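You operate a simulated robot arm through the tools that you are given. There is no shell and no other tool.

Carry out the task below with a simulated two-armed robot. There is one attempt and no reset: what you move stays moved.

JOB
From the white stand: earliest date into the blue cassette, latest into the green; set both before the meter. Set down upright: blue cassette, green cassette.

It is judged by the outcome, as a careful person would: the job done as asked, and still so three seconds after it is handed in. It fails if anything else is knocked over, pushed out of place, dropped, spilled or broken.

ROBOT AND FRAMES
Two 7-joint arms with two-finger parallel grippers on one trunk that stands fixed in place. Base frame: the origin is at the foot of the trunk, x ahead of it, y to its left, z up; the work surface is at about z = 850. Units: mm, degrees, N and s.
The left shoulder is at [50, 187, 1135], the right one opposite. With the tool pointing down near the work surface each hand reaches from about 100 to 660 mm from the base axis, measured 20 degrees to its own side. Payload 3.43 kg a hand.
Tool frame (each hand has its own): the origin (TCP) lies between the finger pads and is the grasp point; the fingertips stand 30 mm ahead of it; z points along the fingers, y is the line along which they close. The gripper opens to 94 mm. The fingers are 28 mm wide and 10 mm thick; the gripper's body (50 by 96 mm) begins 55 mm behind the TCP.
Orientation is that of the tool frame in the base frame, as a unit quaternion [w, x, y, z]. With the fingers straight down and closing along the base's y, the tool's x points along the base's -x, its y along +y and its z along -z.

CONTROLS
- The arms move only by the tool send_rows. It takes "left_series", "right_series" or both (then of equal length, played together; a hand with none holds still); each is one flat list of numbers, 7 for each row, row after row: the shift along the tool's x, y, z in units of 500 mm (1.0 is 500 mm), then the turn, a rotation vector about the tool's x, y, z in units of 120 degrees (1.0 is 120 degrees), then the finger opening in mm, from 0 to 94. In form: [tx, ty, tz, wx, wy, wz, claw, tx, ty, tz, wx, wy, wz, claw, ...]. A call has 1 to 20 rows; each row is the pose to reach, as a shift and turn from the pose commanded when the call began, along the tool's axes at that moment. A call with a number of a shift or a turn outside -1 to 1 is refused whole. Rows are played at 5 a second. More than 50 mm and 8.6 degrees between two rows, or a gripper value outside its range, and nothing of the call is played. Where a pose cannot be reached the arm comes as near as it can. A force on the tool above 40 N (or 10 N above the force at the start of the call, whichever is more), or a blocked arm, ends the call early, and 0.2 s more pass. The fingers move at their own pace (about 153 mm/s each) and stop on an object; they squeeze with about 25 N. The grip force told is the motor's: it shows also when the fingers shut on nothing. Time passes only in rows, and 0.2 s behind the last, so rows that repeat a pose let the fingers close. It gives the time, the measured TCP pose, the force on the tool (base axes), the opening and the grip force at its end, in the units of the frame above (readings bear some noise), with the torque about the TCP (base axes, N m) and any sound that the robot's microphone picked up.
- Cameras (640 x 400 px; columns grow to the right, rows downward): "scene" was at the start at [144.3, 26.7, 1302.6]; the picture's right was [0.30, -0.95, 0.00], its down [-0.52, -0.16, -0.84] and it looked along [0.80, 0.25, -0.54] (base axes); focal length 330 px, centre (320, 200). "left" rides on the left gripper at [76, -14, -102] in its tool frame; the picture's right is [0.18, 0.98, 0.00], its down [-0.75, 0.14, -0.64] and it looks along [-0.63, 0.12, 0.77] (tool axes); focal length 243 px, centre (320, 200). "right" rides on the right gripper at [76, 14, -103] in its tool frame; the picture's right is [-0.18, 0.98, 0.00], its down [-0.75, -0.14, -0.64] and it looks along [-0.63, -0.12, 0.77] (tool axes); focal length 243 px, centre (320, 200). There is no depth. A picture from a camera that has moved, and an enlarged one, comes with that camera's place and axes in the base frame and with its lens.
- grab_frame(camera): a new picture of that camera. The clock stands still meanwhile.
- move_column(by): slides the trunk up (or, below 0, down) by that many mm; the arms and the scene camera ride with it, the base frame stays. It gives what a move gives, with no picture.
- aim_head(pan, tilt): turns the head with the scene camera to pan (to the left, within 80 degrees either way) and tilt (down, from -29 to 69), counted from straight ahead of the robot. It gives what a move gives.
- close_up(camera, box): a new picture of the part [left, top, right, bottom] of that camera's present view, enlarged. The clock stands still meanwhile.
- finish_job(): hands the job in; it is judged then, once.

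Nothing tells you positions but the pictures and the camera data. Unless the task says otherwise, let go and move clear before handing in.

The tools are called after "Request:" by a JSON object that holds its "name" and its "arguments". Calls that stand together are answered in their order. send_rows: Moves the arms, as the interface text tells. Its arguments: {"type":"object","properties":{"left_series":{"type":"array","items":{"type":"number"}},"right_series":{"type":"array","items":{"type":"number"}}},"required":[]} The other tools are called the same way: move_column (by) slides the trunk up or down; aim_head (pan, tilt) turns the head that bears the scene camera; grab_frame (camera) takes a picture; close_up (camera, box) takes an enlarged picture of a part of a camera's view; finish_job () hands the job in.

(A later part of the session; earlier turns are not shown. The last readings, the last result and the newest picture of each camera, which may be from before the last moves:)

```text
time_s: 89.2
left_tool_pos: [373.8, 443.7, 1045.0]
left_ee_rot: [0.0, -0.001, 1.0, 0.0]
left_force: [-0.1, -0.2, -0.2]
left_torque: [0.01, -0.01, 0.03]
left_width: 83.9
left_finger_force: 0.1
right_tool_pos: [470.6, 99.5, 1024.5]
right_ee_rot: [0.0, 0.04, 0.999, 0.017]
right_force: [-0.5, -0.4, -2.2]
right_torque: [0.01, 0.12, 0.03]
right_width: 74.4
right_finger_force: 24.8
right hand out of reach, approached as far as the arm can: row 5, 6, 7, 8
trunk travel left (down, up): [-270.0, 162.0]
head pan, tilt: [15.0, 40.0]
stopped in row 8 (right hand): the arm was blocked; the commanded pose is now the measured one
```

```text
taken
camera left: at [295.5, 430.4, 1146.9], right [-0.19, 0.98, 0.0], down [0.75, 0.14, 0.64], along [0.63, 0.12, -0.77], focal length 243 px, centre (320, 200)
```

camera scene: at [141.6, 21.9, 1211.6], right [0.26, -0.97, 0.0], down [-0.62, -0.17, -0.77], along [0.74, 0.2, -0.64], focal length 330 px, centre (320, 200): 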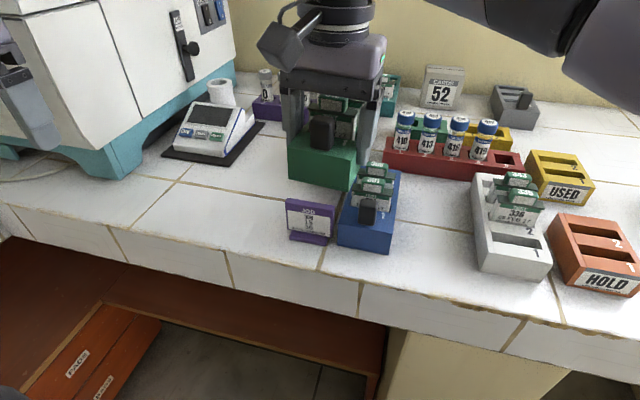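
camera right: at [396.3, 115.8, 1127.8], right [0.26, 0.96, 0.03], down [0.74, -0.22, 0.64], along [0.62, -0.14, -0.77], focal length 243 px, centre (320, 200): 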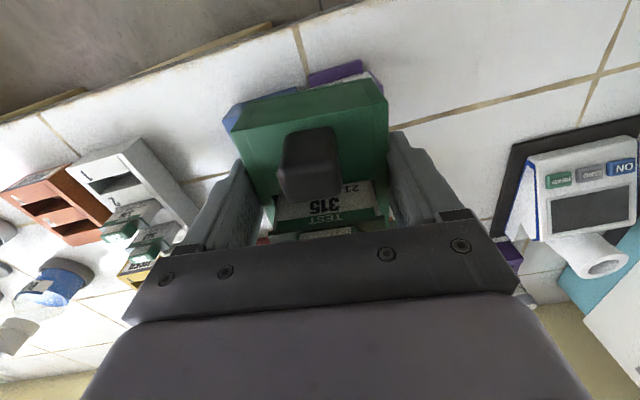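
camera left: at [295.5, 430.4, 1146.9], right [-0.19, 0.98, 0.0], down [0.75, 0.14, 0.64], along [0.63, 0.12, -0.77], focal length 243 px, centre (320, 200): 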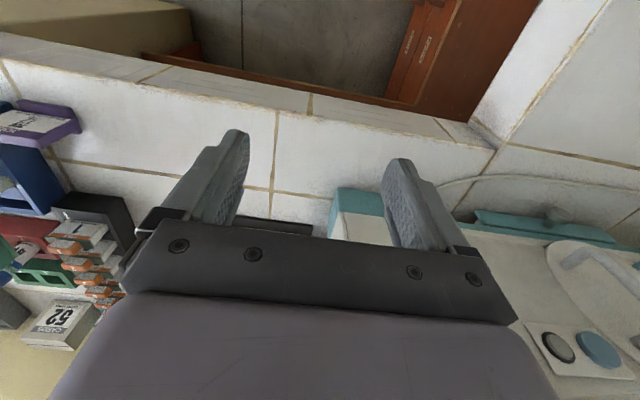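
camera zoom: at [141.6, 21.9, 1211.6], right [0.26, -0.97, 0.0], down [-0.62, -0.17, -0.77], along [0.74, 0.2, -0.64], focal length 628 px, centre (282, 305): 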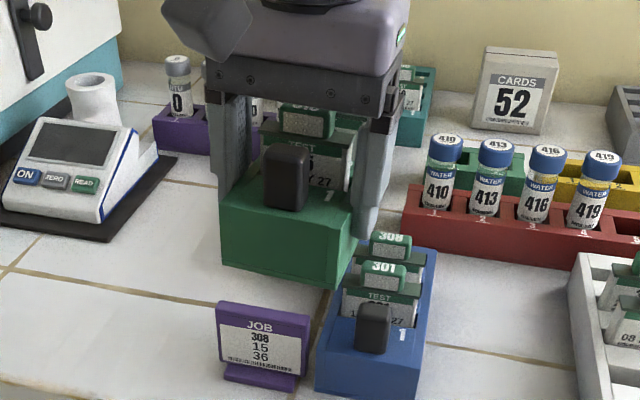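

Green is still held well; the arm simply ran into its own limits near y≈100, so a direct relay that way won't work. The cassettes are light with handles, so I'll use those instead: the left hand, tilted, can grip a handle from the side. First I'll back off and straighten the right hand.

Request:
{"name": "send_rows", "arguments": {"right_series": [-0.012, -0.038, -0.002, 0.008, 0, -0.019, 40, -0.025, -0.077, -0.0037, 0.0162, 0, -0.0382, 40, -0.025, -0.077, -0.0037, 0.0162, 0, -0.0382, 40]}}

Request:
{"name": "grab_frame", "arguments": {"camera": "right"}}

Request:
{"name": "close_up", "arguments": {"camera": "scene", "box": [250, 40, 450, 250]}}

```text
time_s: 90.0
left_tool_pos: [372.6, 443.1, 1046.6]
left_ee_rot: [0.0, -0.001, 1.0, 0.0]
left_force: [-0.6, 0.6, -0.1]
left_torque: [-0.01, 0.02, -0.03]
left_width: 83.8
left_finger_force: 0.0
right_tool_pos: [479.2, 62.1, 1024.3]
right_ee_rot: [0.0, -0.003, 1.0, -0.001]
right_force: [0.6, -0.4, -2.5]
right_torque: [-0.03, 0.06, 0.0]
right_width: 74.5
right_finger_force: 24.8
trunk travel left (down, up): [-270.0, 162.0]
head pan, tilt: [15.0, 40.0]
```

```text
taken
camera right: at [402.1, 75.9, 1127.5], right [0.18, 0.98, 0.0], down [0.75, -0.13, 0.64], along [0.63, -0.12, -0.77], focal length 243 px, centre (320, 200)
```

right: 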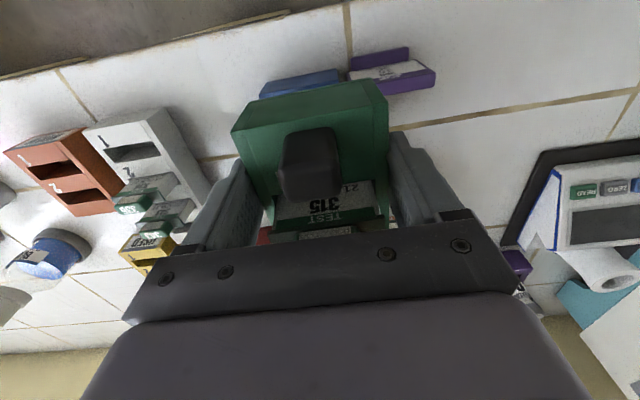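

```text
1.90 times, centred on (350, 145) of scene
camera zoom: at [141.5, 22.0, 1211.6], right [0.26, -0.97, 0.0], down [-0.62, -0.17, -0.77], along [0.74, 0.2, -0.64], focal length 628 px, centre (263, 305)
```

zoom: 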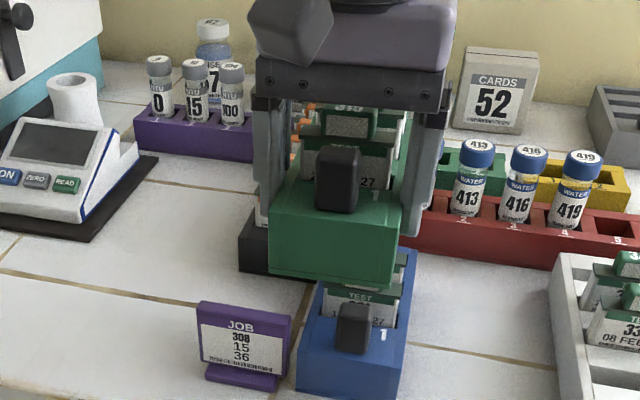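

The right hand can extend its +y reach by tilting and gripping a handle from the -y side. Revised plan:
1. Put green back at its old spot.
2. Regrip it by the handle with a tilted right hand and set it at about (495, 216).
3. Left body-grips it there and takes it on to the meter.

Moving green back over its old spot.

Request:
{"name": "send_rows", "arguments": {"right_series": [-0.008, -0.056, 0, 0, 0, 0, 40, -0.017, -0.112, 0, 0, 0, 0, 40, -0.025, -0.168, 0, 0, 0, 0, 40, -0.033, -0.226, 0, 0, 0, 0, 40, -0.033, -0.226, 0, 0, 0, 0, 40]}}

Request:
{"name": "grab_frame", "arguments": {"camera": "right"}}

Request:
{"name": "grab_frame", "arguments": {"camera": "scene"}}

```text
time_s: 91.2
left_tool_pos: [372.7, 444.5, 1045.4]
left_ee_rot: [-0.001, -0.001, 1.0, 0.0]
left_force: [-0.1, 0.5, -0.6]
left_torque: [-0.01, -0.01, 0.01]
left_width: 84.3
left_finger_force: 0.0
right_tool_pos: [495.1, -50.5, 1024.4]
right_ee_rot: [0.0, -0.002, 1.0, -0.001]
right_force: [0.7, 0.3, -2.4]
right_torque: [0.02, 0.07, -0.01]
right_width: 74.5
right_finger_force: 24.9
trunk travel left (down, up): [-270.0, 162.0]
head pan, tilt: [15.0, 40.0]
```

```text
taken
camera right: at [419.7, -37.0, 1127.9], right [0.18, 0.98, 0.0], down [0.75, -0.14, 0.64], along [0.63, -0.12, -0.77], focal length 243 px, centre (320, 200)
```

right: 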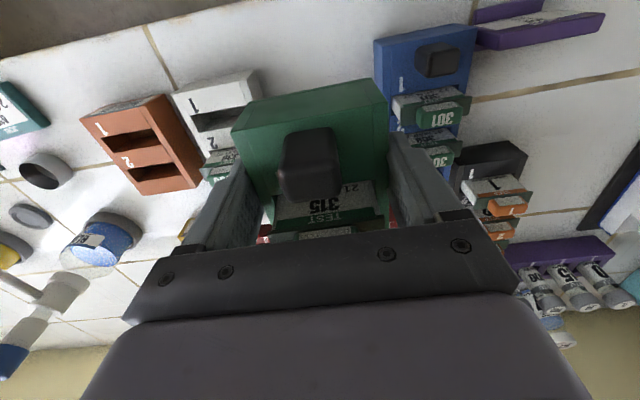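

```text
taken
camera scene: at [141.5, 21.9, 1211.6], right [0.26, -0.97, 0.0], down [-0.62, -0.17, -0.77], along [0.74, 0.2, -0.64], focal length 330 px, centre (320, 200)
```

scene: 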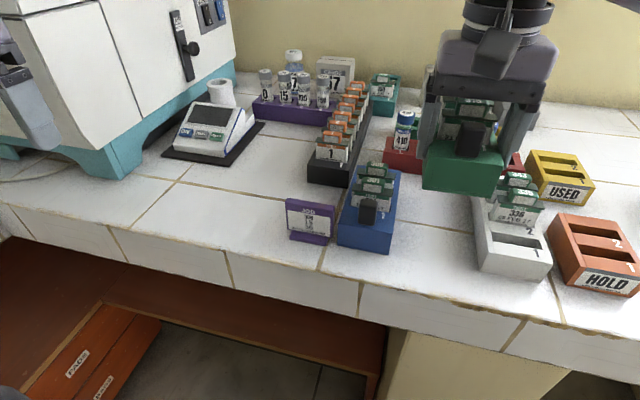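

Request:
{"name": "send_rows", "arguments": {"right_series": [0, 0, 0.05, 0, 0, 0, 40, 0, 0, 0.1, 0, 0, 0, 40, 0, 0, 0.15, 0, 0, 0, 40, 0, 0, 0.19, 0, 0, 0, 40, 0, 0, 0.22, 0, 0, 0, 40, 0, 0, 0.238, 0, 0, 0, 40, 0, 0, 0.238, 0, 0, 0, 40]}}

Request:
{"name": "send_rows", "arguments": {"right_series": [0, 0, 0.003, 0, 0, 0, 40, 0, 0, 0.006, 0, 0, 0, 40, 0, 0, 0.009, 0, 0, 0, 40, 0, 0, 0.012, 0, 0, 0, 40, 0, 0, 0.014, 0, 0, 0, 40]}}

Request:
{"name": "close_up", "arguments": {"camera": "scene", "box": [370, 140, 560, 280]}}

```text
time_s: 92.8
left_tool_pos: [373.9, 444.2, 1045.6]
left_ee_rot: [0.0, -0.001, 1.0, 0.0]
left_force: [0.4, -0.3, -0.2]
left_torque: [-0.01, 0.0, -0.01]
left_width: 84.0
left_finger_force: 0.0
right_tool_pos: [496.6, -51.2, 904.5]
right_ee_rot: [0.0, -0.002, 1.0, -0.001]
right_force: [0.3, 0.5, -1.3]
right_torque: [0.04, 0.07, 0.03]
right_width: 74.3
right_finger_force: 25.0
trunk travel left (down, up): [-270.0, 162.0]
head pan, tilt: [15.0, 40.0]
```

```text
time_s: 94.0
left_tool_pos: [371.6, 444.1, 1046.3]
left_ee_rot: [0.001, -0.001, 1.0, 0.0]
left_force: [-0.7, 0.2, 0.1]
left_torque: [0.01, -0.01, 0.0]
left_width: 83.8
left_finger_force: 0.0
right_tool_pos: [495.9, -50.1, 900.9]
right_ee_rot: [0.002, -0.002, 1.0, 0.001]
right_force: [0.6, -1.8, 9.1]
right_torque: [0.36, -0.11, 0.03]
right_width: 74.5
right_finger_force: 24.8
trunk travel left (down, up): [-270.0, 162.0]
head pan, tilt: [15.0, 40.0]
```

```text
2.86 times, centred on (465, 210) of scene
camera zoom: at [140.6, 21.9, 1212.0], right [0.26, -0.97, 0.0], down [-0.62, -0.17, -0.77], along [0.74, 0.2, -0.64], focal length 942 px, centre (-94, 171)
```

zoom: 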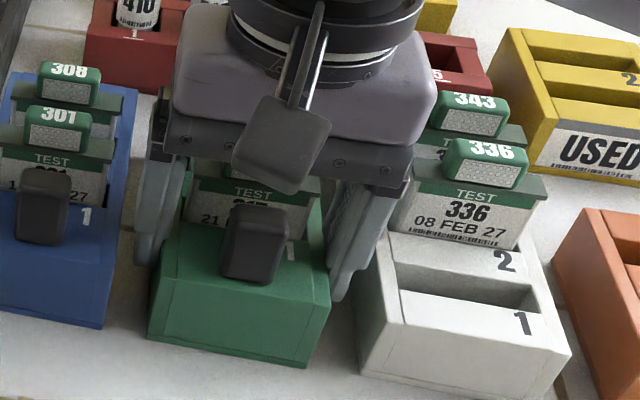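

Touchdown is felt (9 N), with the cassette slightly rolled in the grip. I'll ease off a little and open gently.

Request:
{"name": "send_rows", "arguments": {"right_series": [0, 0, -0.003, 0, 0, 0, 40, 0, 0, -0.003, 0, 0, 0, 74, 0, 0, -0.003, 0, 0, 0, 77, 0, 0, -0.003, 0, 0, 0, 81, 0, 0, -0.003, 0, 0, 0, 85, 0, 0, -0.003, 0, 0, 0, 85]}}

Request:
{"name": "close_up", "arguments": {"camera": "scene", "box": [370, 140, 560, 280]}}

Request:
{"name": "grab_frame", "arguments": {"camera": "right"}}

```text
time_s: 95.3
left_tool_pos: [372.8, 444.9, 1045.1]
left_ee_rot: [0.0, 0.0, 1.0, 0.0]
left_force: [0.5, -0.1, 0.4]
left_torque: [0.0, 0.02, -0.01]
left_width: 83.7
left_finger_force: 0.0
right_tool_pos: [496.4, -49.3, 900.7]
right_ee_rot: [0.0, -0.003, 1.0, -0.001]
right_force: [-0.3, 0.3, -0.6]
right_torque: [-0.01, 0.0, 0.01]
right_width: 84.8
right_finger_force: 0.0
trunk travel left (down, up): [-270.0, 162.0]
head pan, tilt: [15.0, 40.0]
```

```text
2.86 times, centred on (465, 210) of scene
camera zoom: at [141.3, 22.0, 1211.7], right [0.26, -0.97, 0.0], down [-0.62, -0.17, -0.77], along [0.74, 0.2, -0.64], focal length 942 px, centre (-94, 171)
```

zoom: 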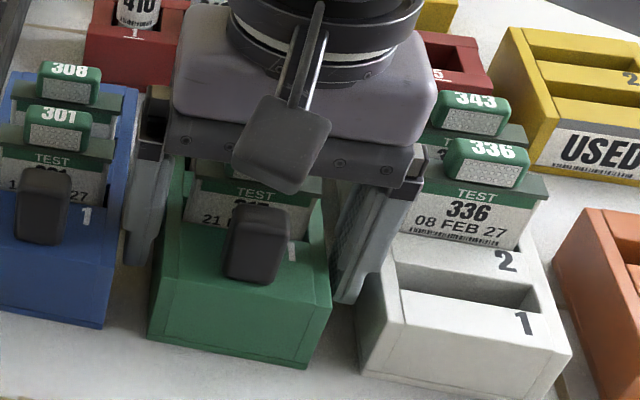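

```text
taken
camera right: at [419.7, -37.2, 1003.8], right [0.18, 0.98, 0.0], down [0.75, -0.14, 0.64], along [0.63, -0.12, -0.77], focal length 243 px, centre (320, 200)
```

right: 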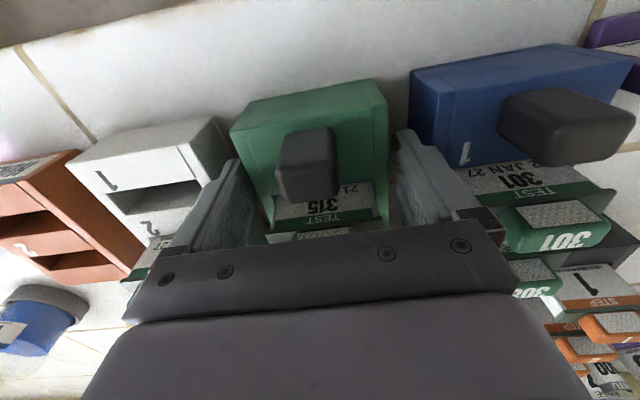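

Green is back down flat. I'll lift clear, then yaw +90 and tilt to approach the handle from the -y side.

Request:
{"name": "send_rows", "arguments": {"right_series": [0, 0, -0.03, 0, 0, 0, 85, 0, 0, -0.08, 0, 0, 0, 85, 0, 0, -0.14, 0, 0, 0, 85, 0, 0, -0.2, 0, 0, 0, 85, 0.03, -0.03, -0.28, 0, 0, 0, 80, 0.06, -0.06, -0.34, 0, 0, 0, 70]}}

Request:
{"name": "send_rows", "arguments": {"right_series": [0, 0, 0, 0, 0, 0.068, 60, 0, 0, 0, 0, 0, 0.136, 50, 0, 0, 0, 0, 0, 0.204, 40, 0, 0, 0, 0, 0, 0.272, 34, 0, 0, 0, 0, 0, 0.34, 34, 0, 0, 0, 0, 0, 0.408, 34, 0, 0, 0, 0, 0, 0.476, 34, 0, 0, 0, 0, 0, 0.544, 34, 0, 0, 0, 0, 0, 0.612, 34, 0, 0, 0, 0, 0, 0.68, 34, 0, 0, 0, 0, 0, 0.7525, 34]}}

Request:
{"name": "send_rows", "arguments": {"right_series": [0, 0, 0, 0, 0.065, 0, 34, 0, 0, 0, 0, 0.13, 0, 34, 0, 0, 0, 0, 0.195, 0, 34, 0, 0, 0, 0, 0.26, 0, 34, 0, 0, 0, 0, 0.325, 0, 34, 0, 0, 0, 0, 0.375, 0, 34]}}

Request:
{"name": "grab_frame", "arguments": {"camera": "scene"}}

Request:
{"name": "grab_frame", "arguments": {"camera": "right"}}

```text
time_s: 96.8
left_tool_pos: [372.5, 444.3, 1045.8]
left_ee_rot: [0.001, -0.001, 1.0, 0.0]
left_force: [0.5, -0.5, -0.3]
left_torque: [0.04, 0.02, 0.0]
left_width: 84.0
left_finger_force: 0.0
right_tool_pos: [465.2, -81.3, 1069.8]
right_ee_rot: [0.001, -0.002, 1.0, -0.001]
right_force: [0.4, 1.1, -0.3]
right_torque: [0.03, -0.01, 0.0]
right_width: 69.9
right_finger_force: 0.1
trunk travel left (down, up): [-270.0, 162.0]
head pan, tilt: [15.0, 40.0]
```

```text
refused: row 11 steps farther than a row can; nothing moved
```

```text
time_s: 98.2
left_tool_pos: [372.5, 443.9, 1045.8]
left_ee_rot: [0.0, 0.0, 1.0, 0.0]
left_force: [0.9, 0.2, 0.7]
left_torque: [-0.02, -0.03, -0.01]
left_width: 84.0
left_finger_force: 0.0
right_tool_pos: [409.0, -89.8, 1032.4]
right_ee_rot: [-0.383, -0.003, 0.924, -0.003]
right_force: [-0.4, -0.2, 0.0]
right_torque: [0.01, -0.02, -0.02]
right_width: 33.9
right_finger_force: 0.1
right hand out of reach, approached as far as the arm can: row 4, 5, 6
trunk travel left (down, up): [-270.0, 162.0]
head pan, tilt: [15.0, 40.0]
```

```text
taken
camera scene: at [141.4, 22.3, 1211.7], right [0.26, -0.97, 0.0], down [-0.62, -0.17, -0.77], along [0.74, 0.2, -0.64], focal length 330 px, centre (320, 200)
```

scene: 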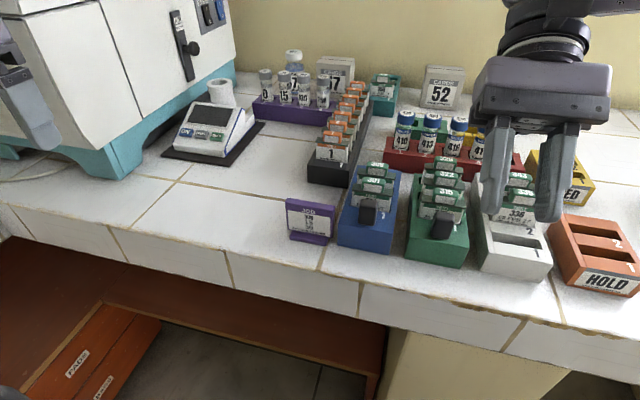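

```text
taken
camera right: at [427.8, -75.7, 1159.8], right [0.12, 0.98, -0.13], down [0.99, -0.14, -0.08], along [-0.1, -0.12, -0.99], focal length 243 px, centre (320, 200)
```

right: 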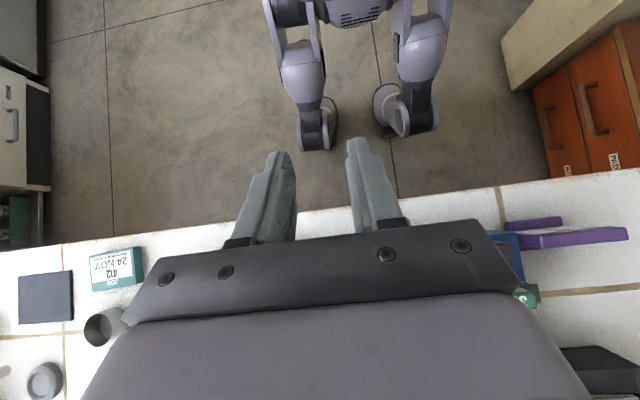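

One call was refused and the tilt ran in the wrong yaw; no contact occurred. I'll undo the tilt, then redo it in order.

Request:
{"name": "send_rows", "arguments": {"right_series": [0, 0, 0, 0, -0.065, 0, 34, 0, 0, 0, 0, -0.13, 0, 34, 0, 0, 0, 0, -0.195, 0, 34, 0, 0, 0, 0, -0.26, 0, 34, 0, 0, 0, 0, -0.325, 0, 34, 0, 0, 0, 0, -0.375, 0, 34]}}

```text
time_s: 99.5
left_tool_pos: [373.2, 444.4, 1045.9]
left_ee_rot: [-0.001, 0.0, 1.0, 0.0]
left_force: [0.2, 0.0, 1.1]
left_torque: [-0.03, -0.02, 0.0]
left_width: 84.1
left_finger_force: 0.0
right_tool_pos: [408.7, -90.7, 1032.5]
right_ee_rot: [0.002, -0.002, 1.0, -0.001]
right_force: [0.5, 0.0, -0.1]
right_torque: [-0.02, 0.01, -0.02]
right_width: 34.1
right_finger_force: 0.0
trunk travel left (down, up): [-270.0, 162.0]
head pan, tilt: [15.0, 40.0]
```

Request:
{"name": "send_rows", "arguments": {"right_series": [0, 0, -0.01, 0, 0, 0.0684, 34, 0, 0, -0.02, 0, 0, 0.1368, 34, 0, 0, -0.03, 0, 0, 0.2052, 34, 0, 0, -0.04, 0, 0, 0.2736, 34, 0, 0, -0.05, 0, 0, 0.342, 34, 0, 0, -0.05, 0, 0, 0.4104, 34, 0, 0, -0.05, 0, 0, 0.4788, 34, 0, 0, -0.05, 0, 0, 0.5472, 34, 0, 0, -0.05, 0, 0, 0.6156, 34, 0, 0, -0.05, 0, 0, 0.684, 34, 0, 0, -0.05, 0, 0, 0.752, 34]}}

```text
time_s: 102.0
left_tool_pos: [373.6, 444.9, 1046.2]
left_ee_rot: [0.0, -0.001, 1.0, 0.001]
left_force: [0.6, -0.7, 0.4]
left_torque: [0.01, 0.0, 0.03]
left_width: 84.1
left_finger_force: 0.1
right_tool_pos: [409.7, -89.4, 1057.5]
right_ee_rot: [0.001, 0.708, 0.707, -0.001]
right_force: [-0.5, 0.8, 0.1]
right_torque: [-0.01, -0.04, 0.0]
right_width: 33.8
right_finger_force: 0.1
trunk travel left (down, up): [-270.0, 162.0]
head pan, tilt: [15.0, 40.0]
```

Request:
{"name": "send_rows", "arguments": {"right_series": [0, 0, 0, 0, 0.0625, 0, 34, 0, 0, 0, 0, 0.125, 0, 34, 0, 0, 0, 0, 0.1875, 0, 34, 0, 0, 0, 0, 0.25, 0, 34, 0, 0, 0, 0, 0.3125, 0, 34, 0, 0, 0, 0, 0.375, 0, 34]}}

Request:
{"name": "grab_frame", "arguments": {"camera": "scene"}}

Request:
{"name": "grab_frame", "arguments": {"camera": "right"}}

```text
time_s: 103.3
left_tool_pos: [372.9, 442.6, 1045.9]
left_ee_rot: [0.0, -0.001, 1.0, 0.0]
left_force: [0.3, -0.3, 0.0]
left_torque: [-0.02, 0.03, 0.0]
left_width: 84.0
left_finger_force: 0.1
right_tool_pos: [409.1, -90.4, 1058.7]
right_ee_rot: [-0.27, 0.653, 0.654, 0.27]
right_force: [-0.7, -0.5, 0.4]
right_torque: [-0.01, 0.02, -0.02]
right_width: 34.2
right_finger_force: 0.0
trunk travel left (down, up): [-270.0, 162.0]
head pan, tilt: [15.0, 40.0]
```

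```text
taken
camera scene: at [141.4, 21.9, 1211.7], right [0.26, -0.97, 0.0], down [-0.62, -0.17, -0.77], along [0.74, 0.2, -0.64], focal length 330 px, centre (320, 200)
```

scene: 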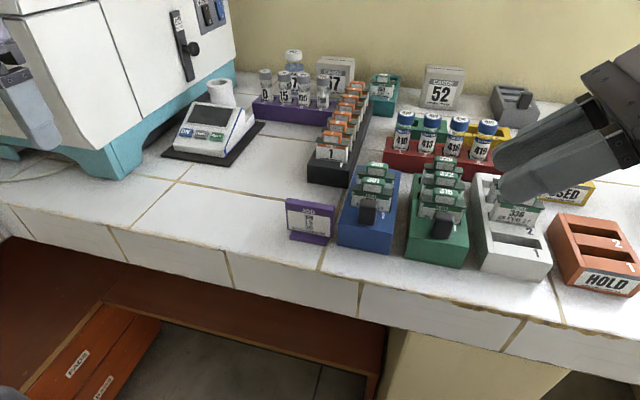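

```text
taken
camera right: at [423.3, -109.3, 1184.8], right [0.98, -0.13, -0.13], down [-0.14, -0.99, -0.08], along [-0.12, 0.1, -0.99], focal length 243 px, centre (320, 200)
```

right: 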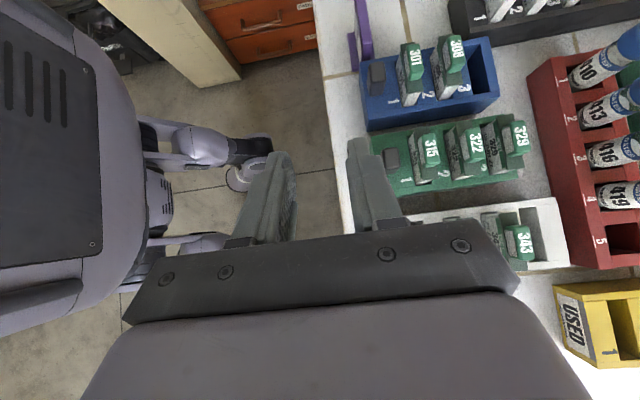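

The tilt works: fingers point toward +y and down. Before gripping, I'll test the reach to the relay spot with the empty hand.

Request:
{"name": "send_rows", "arguments": {"right_series": [0.0566, 0.007, 0.0606, 0, 0, 0, 34, 0.113, 0.014, 0.121, 0, 0, 0, 34, 0.17, 0.02, 0.182, 0, 0, 0, 34, 0.226, 0.027, 0.242, 0, 0, 0, 34, 0.283, 0.034, 0.303, 0, 0, 0, 34, 0.339, 0.041, 0.364, 0, 0, 0, 34, 0.396, 0.048, 0.424, 0, 0, 0, 34]}}

Request:
{"name": "grab_frame", "arguments": {"camera": "scene"}}

```text
time_s: 105.0
left_tool_pos: [373.1, 444.7, 1045.6]
left_ee_rot: [0.001, -0.001, 1.0, 0.0]
left_force: [0.9, 0.2, 0.6]
left_torque: [-0.01, 0.0, -0.03]
left_width: 83.9
left_finger_force: 0.1
right_tool_pos: [433.4, 201.8, 1047.2]
right_ee_rot: [-0.269, 0.654, 0.654, 0.27]
right_force: [-0.1, 0.4, -0.4]
right_torque: [0.03, 0.0, 0.04]
right_width: 34.1
right_finger_force: 0.2
trunk travel left (down, up): [-270.0, 162.0]
head pan, tilt: [15.0, 40.0]
```

```text
taken
camera scene: at [141.3, 22.3, 1211.6], right [0.26, -0.97, 0.0], down [-0.62, -0.17, -0.77], along [0.74, 0.2, -0.64], focal length 330 px, centre (320, 200)
```

scene: 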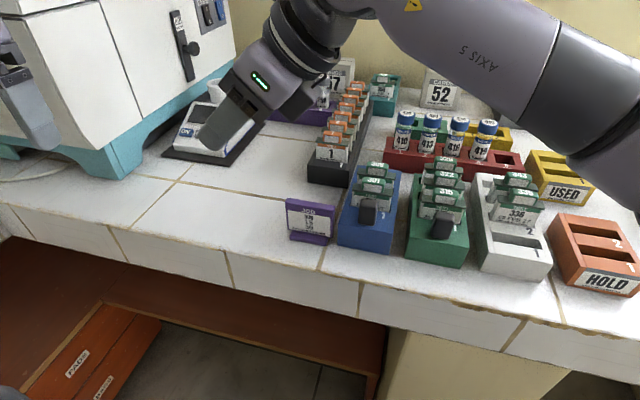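

Reached. Checking the low height there too.

Request:
{"name": "send_rows", "arguments": {"right_series": [-0.045, 0, 0.045, 0, 0, 0, 34, -0.09, 0, 0.09, 0, 0, 0, 34, -0.13, 0, 0.13, 0, 0, 0, 34, -0.16, 0, 0.16, 0, 0, 0, 34, -0.16, 0, 0.16, 0, 0, 0, 34]}}

Request:
{"name": "close_up", "arguments": {"camera": "scene", "box": [160, 20, 460, 260]}}

```text
time_s: 106.2
left_tool_pos: [372.3, 443.8, 1046.2]
left_ee_rot: [0.0, -0.001, 1.0, 0.001]
left_force: [0.6, 0.7, -0.5]
left_torque: [0.02, 0.02, -0.02]
left_width: 84.0
left_finger_force: 0.0
right_tool_pos: [433.4, 200.0, 932.9]
right_ee_rot: [-0.27, 0.653, 0.654, 0.271]
right_force: [-0.3, 0.1, 0.2]
right_torque: [0.01, -0.03, 0.03]
right_width: 34.0
right_finger_force: 0.1
trunk travel left (down, up): [-270.0, 162.0]
head pan, tilt: [15.0, 40.0]
```

```text
1.67 times, centred on (310, 140) of scene
camera zoom: at [141.3, 22.0, 1211.7], right [0.26, -0.97, 0.0], down [-0.62, -0.17, -0.77], along [0.74, 0.2, -0.64], focal length 550 px, centre (337, 300)
```

zoom: 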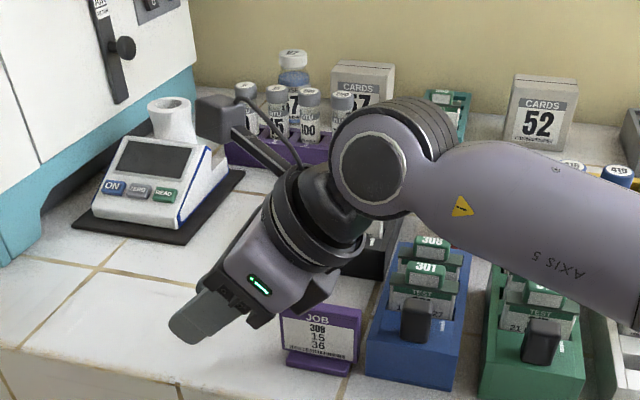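

Both heights reachable. Going back up and over to a pre-grasp position for the green handle.

Request:
{"name": "send_rows", "arguments": {"right_series": [0.0533, 0, -0.0533, 0, 0, 0, 34, 0.1067, 0, -0.1067, 0, 0, 0, 34, 0.16, 0, -0.16, 0, 0, 0, 34, 0.1043, 0.01, -0.2132, 0, 0, 0, 34, 0.0487, 0.02, -0.2664, 0, 0, 0, 34, -0.007, 0.029, -0.3196, 0, 0, 0, 34, -0.0627, 0.039, -0.3728, 0, 0, 0, 34, -0.1184, 0.049, -0.426, 0, 0, 0, 34, -0.174, 0.059, -0.4792, 0, 0, 0, 34, -0.2297, 0.068, -0.5324, 0, 0, 0, 34, -0.2854, 0.078, -0.5856, 0, 0, 0, 34, -0.2854, 0.078, -0.5856, 0, 0, 0, 34]}}

Request:
{"name": "grab_frame", "arguments": {"camera": "right"}}

Request:
{"name": "grab_frame", "arguments": {"camera": "scene"}}

```text
time_s: 108.8
left_tool_pos: [373.0, 443.7, 1045.6]
left_ee_rot: [0.001, -0.001, 1.0, 0.001]
left_force: [0.0, 0.4, 0.4]
left_torque: [0.0, 0.0, 0.03]
left_width: 84.1
left_finger_force: 0.1
right_tool_pos: [473.3, -109.3, 1040.9]
right_ee_rot: [-0.271, 0.652, 0.655, 0.27]
right_force: [1.0, 1.6, -0.1]
right_torque: [0.0, 0.04, -0.02]
right_width: 33.9
right_finger_force: 0.1
trunk travel left (down, up): [-270.0, 162.0]
head pan, tilt: [15.0, 40.0]
```

```text
taken
camera right: at [487.5, -127.3, 1167.9], right [0.98, -0.13, -0.13], down [-0.14, -0.99, -0.08], along [-0.12, 0.09, -0.99], focal length 243 px, centre (320, 200)
```

right: 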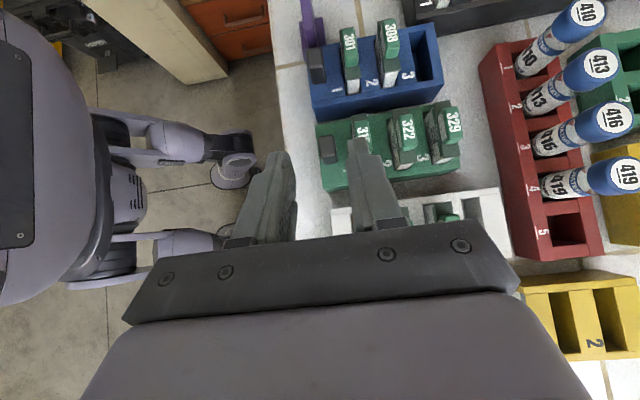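

```text
taken
camera scene: at [141.3, 21.9, 1211.7], right [0.26, -0.97, 0.0], down [-0.62, -0.17, -0.77], along [0.74, 0.2, -0.64], focal length 330 px, centre (320, 200)
```

scene: 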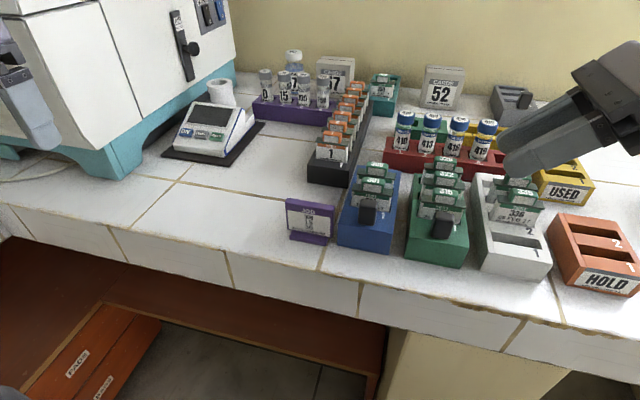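

Request:
{"name": "close_up", "arguments": {"camera": "right", "box": [300, 100, 400, 200]}}

Request:
{"name": "close_up", "arguments": {"camera": "scene", "box": [400, 180, 480, 270]}}

```text
4.00 times, centred on (350, 150) of right
camera zoom: at [487.5, -127.3, 1167.9], right [0.98, -0.13, -0.13], down [-0.14, -0.99, -0.08], along [-0.12, 0.09, -0.99], focal length 970 px, centre (200, 400)
```

zoom: 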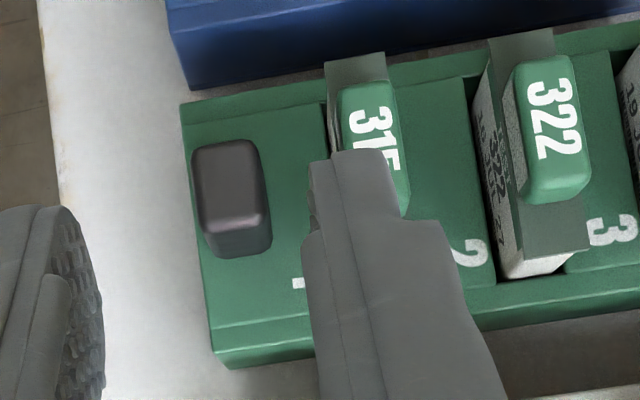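

```text
4.44 times, centred on (440, 225) of scene
camera zoom: at [141.3, 21.9, 1211.7], right [0.26, -0.97, 0.0], down [-0.62, -0.17, -0.77], along [0.74, 0.2, -0.64], focal length 1466 px, centre (-213, 89)
```

zoom: 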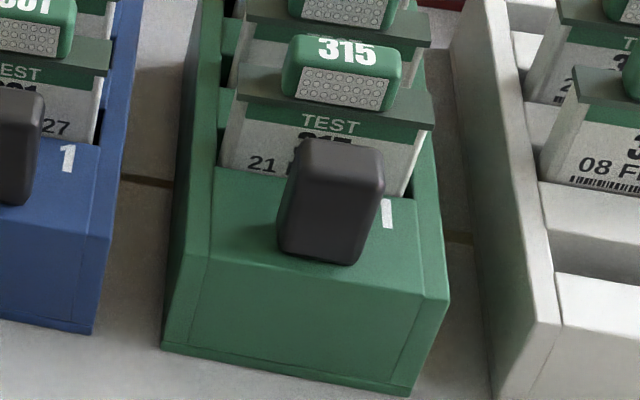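

The green handle top is at about (474.4, -50.7, 931), roughly 20×26 mm. I'll narrow the fingers to 28 mm and approach along the tilted axis, stopping 30 mm short.

Request:
{"name": "send_rows", "arguments": {"right_series": [-0.0478, 0.001, 0.039, 0, 0, 0, 28, -0.0956, 0.002, 0.078, 0, 0, 0, 28, -0.0956, 0.002, 0.118, 0, 0, 0, 28, -0.0956, 0.002, 0.158, 0, 0, 0, 28, -0.0956, 0.002, 0.158, 0, 0, 0, 28]}}

Request:
{"name": "close_up", "arguments": {"camera": "right", "box": [250, 60, 400, 240]}}

Request:
{"name": "close_up", "arguments": {"camera": "scene", "box": [390, 140, 570, 280]}}

```text
time_s: 110.0
left_tool_pos: [373.2, 443.6, 1046.7]
left_ee_rot: [0.0, -0.001, 1.0, 0.0]
left_force: [0.1, -0.2, 0.2]
left_torque: [0.02, 0.03, -0.03]
left_width: 84.0
left_finger_force: 0.0
right_tool_pos: [473.9, -87.1, 951.0]
right_ee_rot: [-0.269, 0.653, 0.654, 0.27]
right_force: [-0.2, -0.2, 0.1]
right_torque: [-0.02, 0.01, -0.03]
right_width: 27.8
right_finger_force: 0.0
trunk travel left (down, up): [-270.0, 162.0]
head pan, tilt: [15.0, 40.0]
```

```text
2.22 times, centred on (325, 150) of right
camera zoom: at [487.8, -105.5, 1078.8], right [0.98, -0.13, -0.13], down [-0.14, -0.99, -0.08], along [-0.12, 0.09, -0.99], focal length 539 px, centre (309, 311)
```

zoom: 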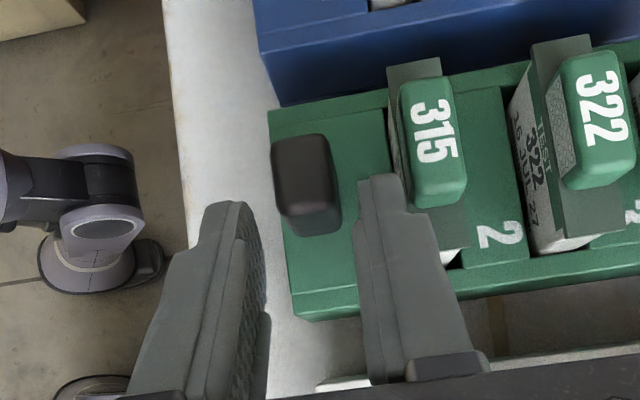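

```text
2.86 times, centred on (480, 210) of scene
camera zoom: at [141.3, 22.0, 1211.7], right [0.26, -0.97, 0.0], down [-0.62, -0.17, -0.77], along [0.74, 0.2, -0.64], focal length 942 px, centre (-137, 171)
```

zoom: 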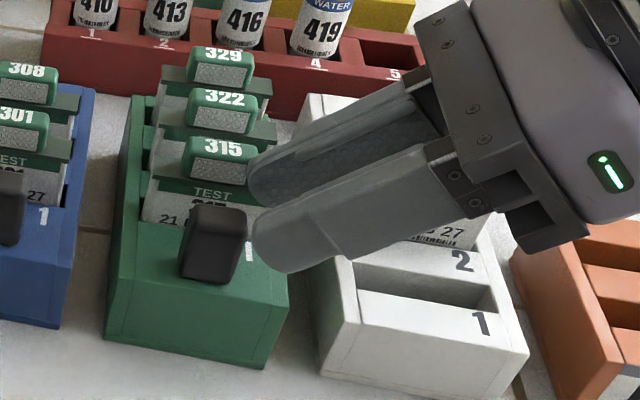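

Nearly aligned. I'll nudge -1 mm in x, narrow to 26 mm to clear card 315's flange, and advance the last 30 mm slowly.

Request:
{"name": "send_rows", "arguments": {"right_series": [0, -0.002, 0, 0, 0, 0, 26, 0, -0.002, 0.015, 0, 0, 0, 26, 0, -0.002, 0.03, 0, 0, 0, 26, 0, -0.002, 0.045, 0, 0, 0, 26, 0, -0.002, 0.058, 0, 0, 0, 26, 0, -0.002, 0.058, 0, 0, 0, 26]}}

Request:
{"name": "close_up", "arguments": {"camera": "right", "box": [250, 60, 400, 240]}}

Request:
{"name": "close_up", "arguments": {"camera": "scene", "box": [390, 160, 510, 260]}}

```text
time_s: 111.3
left_tool_pos: [372.8, 443.5, 1044.9]
left_ee_rot: [0.0, -0.001, 1.0, 0.001]
left_force: [0.0, 0.5, 0.1]
left_torque: [-0.01, 0.01, -0.01]
left_width: 84.0
left_finger_force: 0.0
right_tool_pos: [472.7, -64.9, 930.8]
right_ee_rot: [-0.269, 0.654, 0.654, 0.269]
right_force: [-0.3, -0.1, -0.2]
right_torque: [0.01, -0.03, 0.02]
right_width: 25.8
right_finger_force: 0.1
trunk travel left (down, up): [-270.0, 162.0]
head pan, tilt: [15.0, 40.0]
```

```text
2.22 times, centred on (325, 150) of right
camera zoom: at [486.6, -84.9, 1057.5], right [0.98, -0.13, -0.13], down [-0.14, -0.99, -0.08], along [-0.12, 0.09, -0.99], focal length 539 px, centre (309, 311)
```

zoom: 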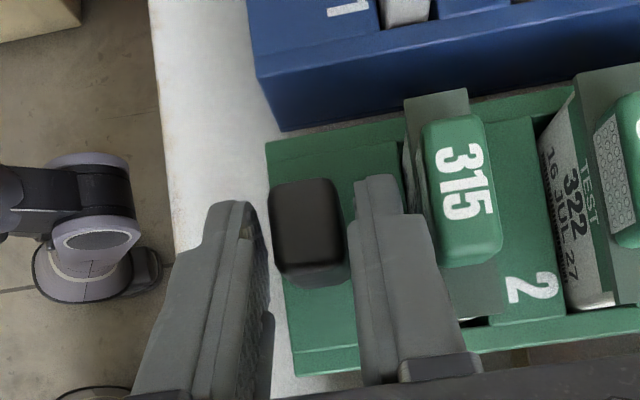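

```text
4.00 times, centred on (450, 210) of scene
camera zoom: at [141.3, 22.0, 1211.7], right [0.26, -0.97, 0.0], down [-0.62, -0.17, -0.77], along [0.74, 0.2, -0.64], focal length 1320 px, centre (-200, 160)
```

zoom: 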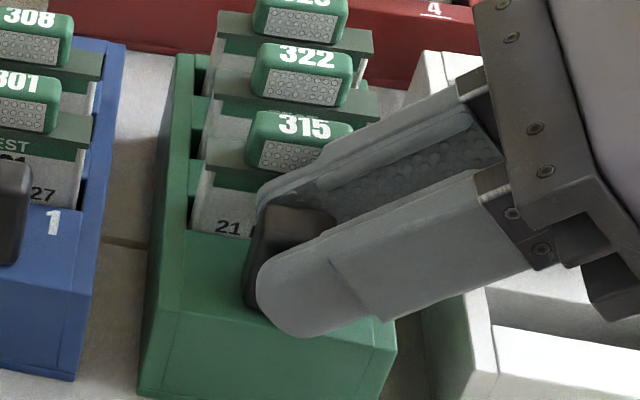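

The handle is nicely between the fingers and nothing is touched. Closing, then a small test lift.

Request:
{"name": "send_rows", "arguments": {"right_series": [0, 0, 0, 0, 0, 0, 20, 0, 0, 0, 0, 0, 0, 12, 0, 0, 0, 0, 0, 0, 2, 0, 0, 0, 0, 0, 0, 0]}}

Request:
{"name": "send_rows", "arguments": {"right_series": [0.005, 0, -0.005, 0, 0, 0, 0, 0.014, 0, -0.014, 0, 0, 0, 0, 0.014, 0, -0.014, 0, 0, 0, 0]}}

Request:
{"name": "close_up", "arguments": {"camera": "scene", "box": [380, 140, 540, 280]}}

Request:
{"name": "close_up", "arguments": {"camera": "right", "box": [250, 60, 470, 240]}}

```text
time_s: 112.3
left_tool_pos: [373.2, 444.1, 1046.2]
left_ee_rot: [0.0, -0.001, 1.0, 0.0]
left_force: [-0.2, -0.7, 0.6]
left_torque: [-0.01, -0.02, 0.0]
left_width: 83.7
left_finger_force: 0.1
right_tool_pos: [472.0, -65.2, 930.5]
right_ee_rot: [-0.269, 0.654, 0.654, 0.27]
right_force: [-0.3, 0.9, 0.4]
right_torque: [0.08, 0.06, 0.02]
right_width: 17.8
right_finger_force: 25.3
trunk travel left (down, up): [-270.0, 162.0]
head pan, tilt: [15.0, 40.0]
```

```text
time_s: 113.2
left_tool_pos: [372.8, 443.1, 1045.5]
left_ee_rot: [-0.001, -0.001, 1.0, 0.0]
left_force: [-0.1, 0.5, 0.6]
left_torque: [-0.05, 0.0, 0.0]
left_width: 84.0
left_finger_force: 0.0
right_tool_pos: [472.5, -64.6, 940.0]
right_ee_rot: [-0.27, 0.653, 0.654, 0.27]
right_force: [-0.1, 1.1, -2.2]
right_torque: [-0.01, 0.14, 0.03]
right_width: 17.4
right_finger_force: 25.1
trunk travel left (down, up): [-270.0, 162.0]
head pan, tilt: [15.0, 40.0]
```

```text
2.86 times, centred on (460, 210) of scene
camera zoom: at [141.5, 22.0, 1211.6], right [0.26, -0.97, 0.0], down [-0.62, -0.17, -0.77], along [0.74, 0.2, -0.64], focal length 942 px, centre (-80, 171)
```

zoom: 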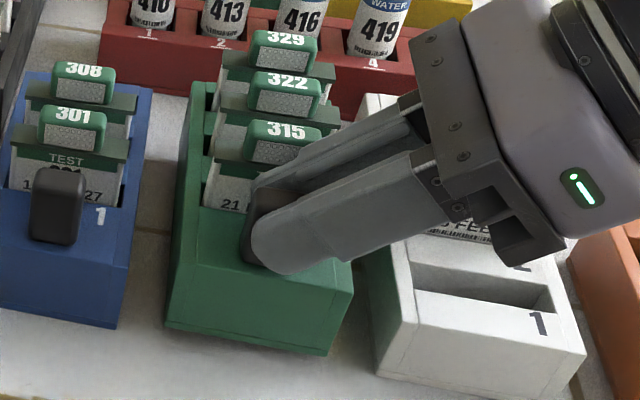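

```text
2.22 times, centred on (360, 150) of right
camera zoom: at [487.1, -84.9, 1067.8], right [0.98, -0.13, -0.13], down [-0.14, -0.99, -0.08], along [-0.12, 0.09, -0.99], focal length 539 px, centre (231, 311)
```

zoom: 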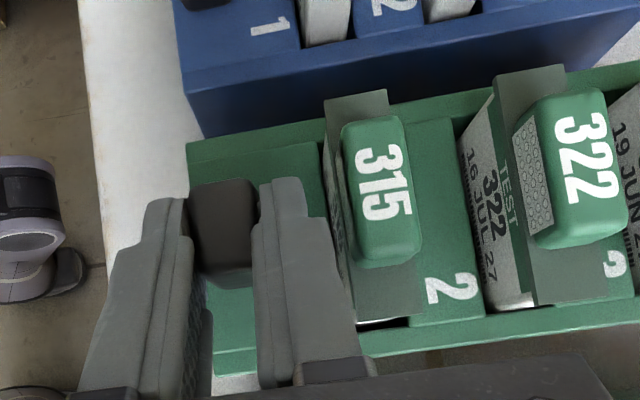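

Held level by the handle (about 0.22 kg). Lifting higher.

Request:
{"name": "send_rows", "arguments": {"right_series": [0.02, 0, -0.02, 0, 0, 0, 0, 0.05, 0, -0.05, 0, 0, 0, 0, 0.08, 0, -0.08, 0, 0, 0, 0, 0.11, 0, -0.11, 0, 0, 0, 0, 0.142, 0, -0.142, 0, 0, 0, 0, 0.152, 0, -0.152, 0, 0, 0, 0, 0.152, 0, -0.152, 0, 0, 0, 0]}}

Request:
{"name": "grab_frame", "arguments": {"camera": "scene"}}

Request:
{"name": "grab_frame", "arguments": {"camera": "left"}}

```text
time_s: 114.8
left_tool_pos: [373.8, 444.6, 1046.5]
left_ee_rot: [0.0, -0.001, 1.0, 0.001]
left_force: [0.7, 0.7, 0.5]
left_torque: [0.01, 0.02, -0.02]
left_width: 83.8
left_finger_force: 0.1
right_tool_pos: [472.8, -65.9, 1048.5]
right_ee_rot: [-0.27, 0.653, 0.654, 0.269]
right_force: [0.1, 0.0, -1.6]
right_torque: [-0.02, 0.11, -0.02]
right_width: 17.5
right_finger_force: 25.6
trunk travel left (down, up): [-270.0, 162.0]
head pan, tilt: [15.0, 40.0]
```

```text
taken
camera scene: at [141.5, 22.0, 1211.6], right [0.26, -0.97, 0.0], down [-0.62, -0.17, -0.77], along [0.74, 0.2, -0.64], focal length 330 px, centre (320, 200)
```

scene: 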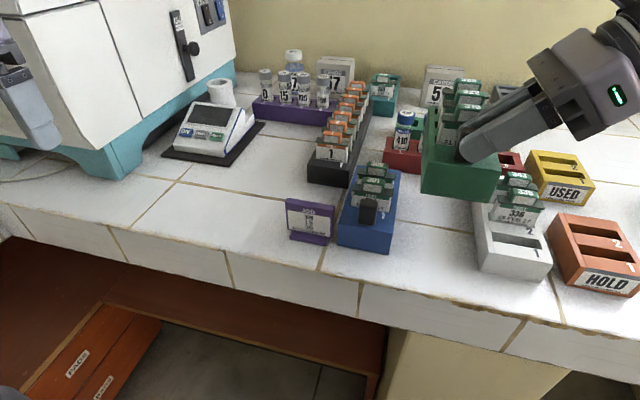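

```text
taken
camera left: at [295.4, 430.5, 1146.9], right [-0.19, 0.98, 0.0], down [0.75, 0.14, 0.64], along [0.63, 0.12, -0.77], focal length 243 px, centre (320, 200)
```

left: 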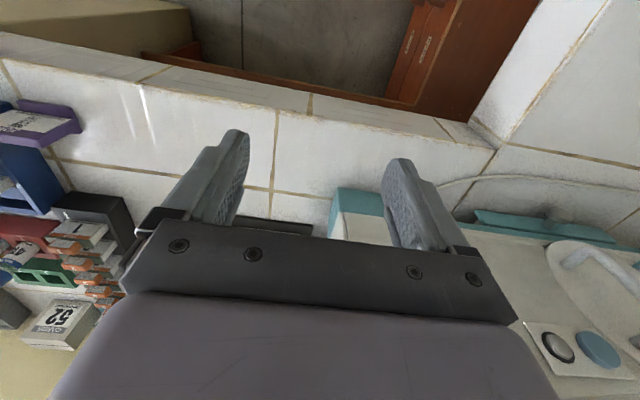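

Level and clear. Carrying green over to the relay spot.

Request:
{"name": "send_rows", "arguments": {"right_series": [0.02, -0.004, 0.02, 0, 0, 0, 0, 0.055, -0.012, 0.055, 0, 0, 0, 0, 0.095, -0.02, 0.095, 0, 0, 0, 0, 0.135, -0.028, 0.135, 0, 0, 0, 0, 0.175, -0.037, 0.175, 0, 0, 0, 0, 0.215, -0.045, 0.215, 0, 0, 0, 0, 0.255, -0.053, 0.255, 0, 0, 0, 0, 0.295, -0.062, 0.295, 0, 0, 0, 0, 0.335, -0.07, 0.335, 0, 0, 0, 0, 0.365, -0.077, 0.365, 0, 0, 0, 0, 0.378, -0.079, 0.378, 0, 0, 0, 0, 0.378, -0.079, 0.378, 0, 0, 0, 0]}}

Request:
{"name": "grab_frame", "arguments": {"camera": "scene"}}

Request:
{"name": "grab_frame", "arguments": {"camera": "left"}}

Request:
{"name": "grab_frame", "arguments": {"camera": "right"}}

```text
time_s: 117.3
left_tool_pos: [372.2, 444.1, 1045.0]
left_ee_rot: [0.0, -0.001, 1.0, 0.0]
left_force: [-0.6, 0.1, -0.5]
left_torque: [0.01, 0.0, 0.0]
left_width: 84.1
left_finger_force: 0.0
right_tool_pos: [432.0, 201.1, 1047.0]
right_ee_rot: [-0.269, 0.653, 0.654, 0.27]
right_force: [0.0, -0.9, -1.5]
right_torque: [-0.02, 0.15, 0.0]
right_width: 17.5
right_finger_force: 24.9
trunk travel left (down, up): [-270.0, 162.0]
head pan, tilt: [15.0, 40.0]
```

```text
taken
camera scene: at [141.5, 22.1, 1211.6], right [0.26, -0.97, 0.0], down [-0.62, -0.17, -0.77], along [0.74, 0.2, -0.64], focal length 330 px, centre (320, 200)
```

scene: 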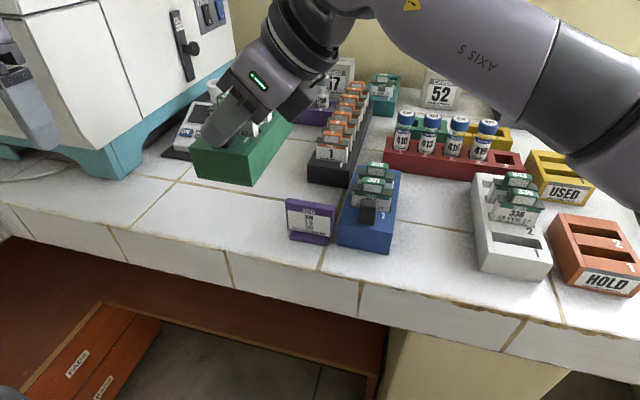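

```text
taken
camera left: at [295.4, 430.6, 1146.8], right [-0.19, 0.98, 0.0], down [0.75, 0.14, 0.64], along [0.63, 0.12, -0.77], focal length 243 px, centre (320, 200)
```

left: 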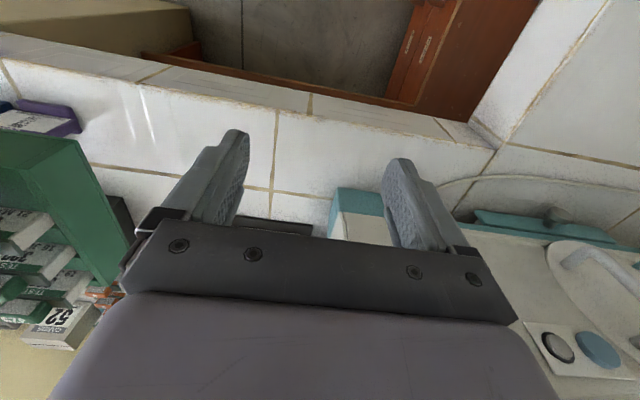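

```text
taken
camera right: at [446.8, 182.8, 1174.7], right [0.98, -0.13, -0.13], down [-0.14, -0.99, -0.08], along [-0.12, 0.09, -0.99], focal length 243 px, centre (320, 200)
```

right: 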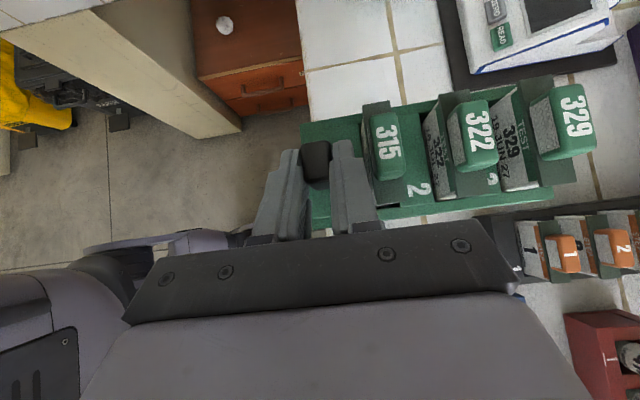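

Over the relay spot. Lowering, slow at the end.

Request:
{"name": "send_rows", "arguments": {"right_series": [-0.03, 0, 0.03, 0, 0, 0, 0, -0.065, 0, 0.065, 0, 0, 0, 0, -0.1, 0, 0.1, 0, 0, 0, 0, -0.13, 0, 0.13, 0, 0, 0, 0, -0.15, 0, 0.15, 0, 0, 0, 0, -0.158, 0, 0.158, 0, 0, 0, 0, -0.158, 0, 0.158, 0, 0, 0, 0]}}

Request:
{"name": "close_up", "arguments": {"camera": "scene", "box": [160, 60, 400, 260]}}

```text
time_s: 119.0
left_tool_pos: [372.4, 443.9, 1045.3]
left_ee_rot: [0.0, 0.0, 1.0, 0.0]
left_force: [-0.4, 0.1, -1.2]
left_torque: [0.03, -0.04, -0.03]
left_width: 84.0
left_finger_force: 0.0
right_tool_pos: [431.6, 201.5, 936.3]
right_ee_rot: [-0.269, 0.653, 0.654, 0.271]
right_force: [-0.3, 0.5, -2.4]
right_torque: [-0.05, 0.16, 0.01]
right_width: 17.5
right_finger_force: 24.8
trunk travel left (down, up): [-270.0, 162.0]
head pan, tilt: [15.0, 40.0]
```

```text
2.00 times, centred on (280, 160) of scene
camera zoom: at [141.5, 22.1, 1211.6], right [0.26, -0.97, 0.0], down [-0.62, -0.17, -0.77], along [0.74, 0.2, -0.64], focal length 660 px, centre (400, 280)
```

zoom: 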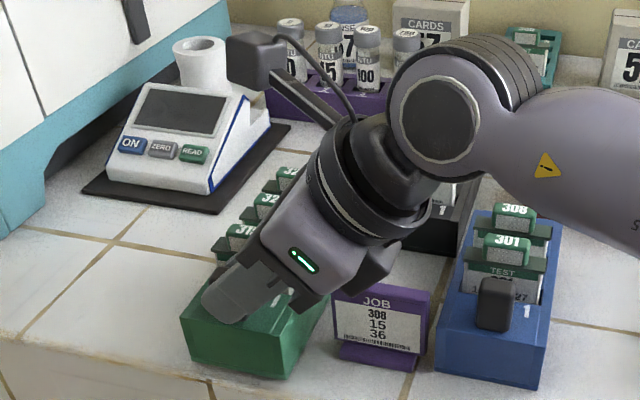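

Request:
{"name": "send_rows", "arguments": {"right_series": [-0.003, 0, 0.003, 0, 0, 0, 0, -0.006, 0, 0.006, 0, 0, 0, 0, -0.008, 0, 0.008, 0, 0, 0, 0, -0.01, 0, 0.01, 0, 0, 0, 0]}}

```text
time_s: 120.0
left_tool_pos: [371.6, 443.2, 1046.7]
left_ee_rot: [0.001, 0.0, 1.0, -0.001]
left_force: [0.0, 0.2, -0.2]
left_torque: [0.02, 0.02, 0.0]
left_width: 83.9
left_finger_force: 0.0
right_tool_pos: [432.2, 201.9, 930.4]
right_ee_rot: [-0.271, 0.652, 0.654, 0.272]
right_force: [-0.8, -2.2, 9.3]
right_torque: [-0.54, 0.11, -0.02]
right_width: 17.6
right_finger_force: 25.6
trunk travel left (down, up): [-270.0, 162.0]
head pan, tilt: [15.0, 40.0]
```

Touchdown. Ease off, open, and retreat back along the approach axis.

Request:
{"name": "send_rows", "arguments": {"right_series": [0.001, 0, -0.001, 0, 0, 0, 0, 0.001, 0, -0.001, 0, 0, 0, 20, 0.001, 0, -0.001, 0, 0, 0, 24, 0.001, 0, -0.001, 0, 0, 0, 26, 0.001, 0, -0.001, 0, 0, 0, 26]}}

Request:
{"name": "close_up", "arguments": {"camera": "right", "box": [250, 60, 470, 240]}}

```text
time_s: 121.2
left_tool_pos: [372.4, 443.9, 1046.3]
left_ee_rot: [0.0, -0.002, 1.0, 0.001]
left_force: [0.3, 0.1, -0.6]
left_torque: [-0.03, 0.01, 0.02]
left_width: 84.2
left_finger_force: 0.0
right_tool_pos: [432.6, 200.5, 929.5]
right_ee_rot: [-0.269, 0.654, 0.654, 0.27]
right_force: [-0.6, -1.0, 0.0]
right_torque: [-0.01, -0.01, 0.02]
right_width: 26.1
right_finger_force: 0.0
trunk travel left (down, up): [-270.0, 162.0]
head pan, tilt: [15.0, 40.0]
```

```text
2.22 times, centred on (360, 150) of right
camera zoom: at [446.7, 182.3, 1056.2], right [0.98, -0.13, -0.13], down [-0.14, -0.99, -0.08], along [-0.12, 0.09, -0.99], focal length 539 px, centre (231, 311)
```

zoom: 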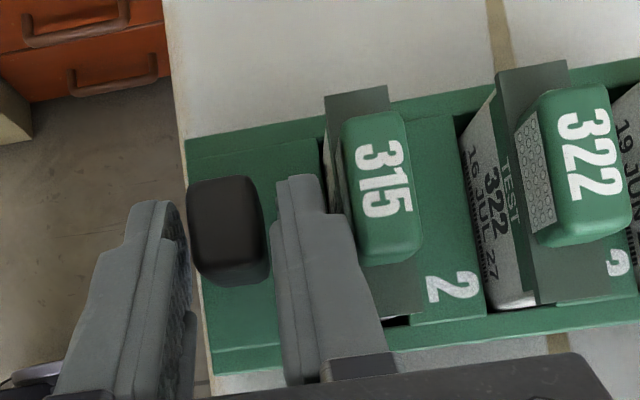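

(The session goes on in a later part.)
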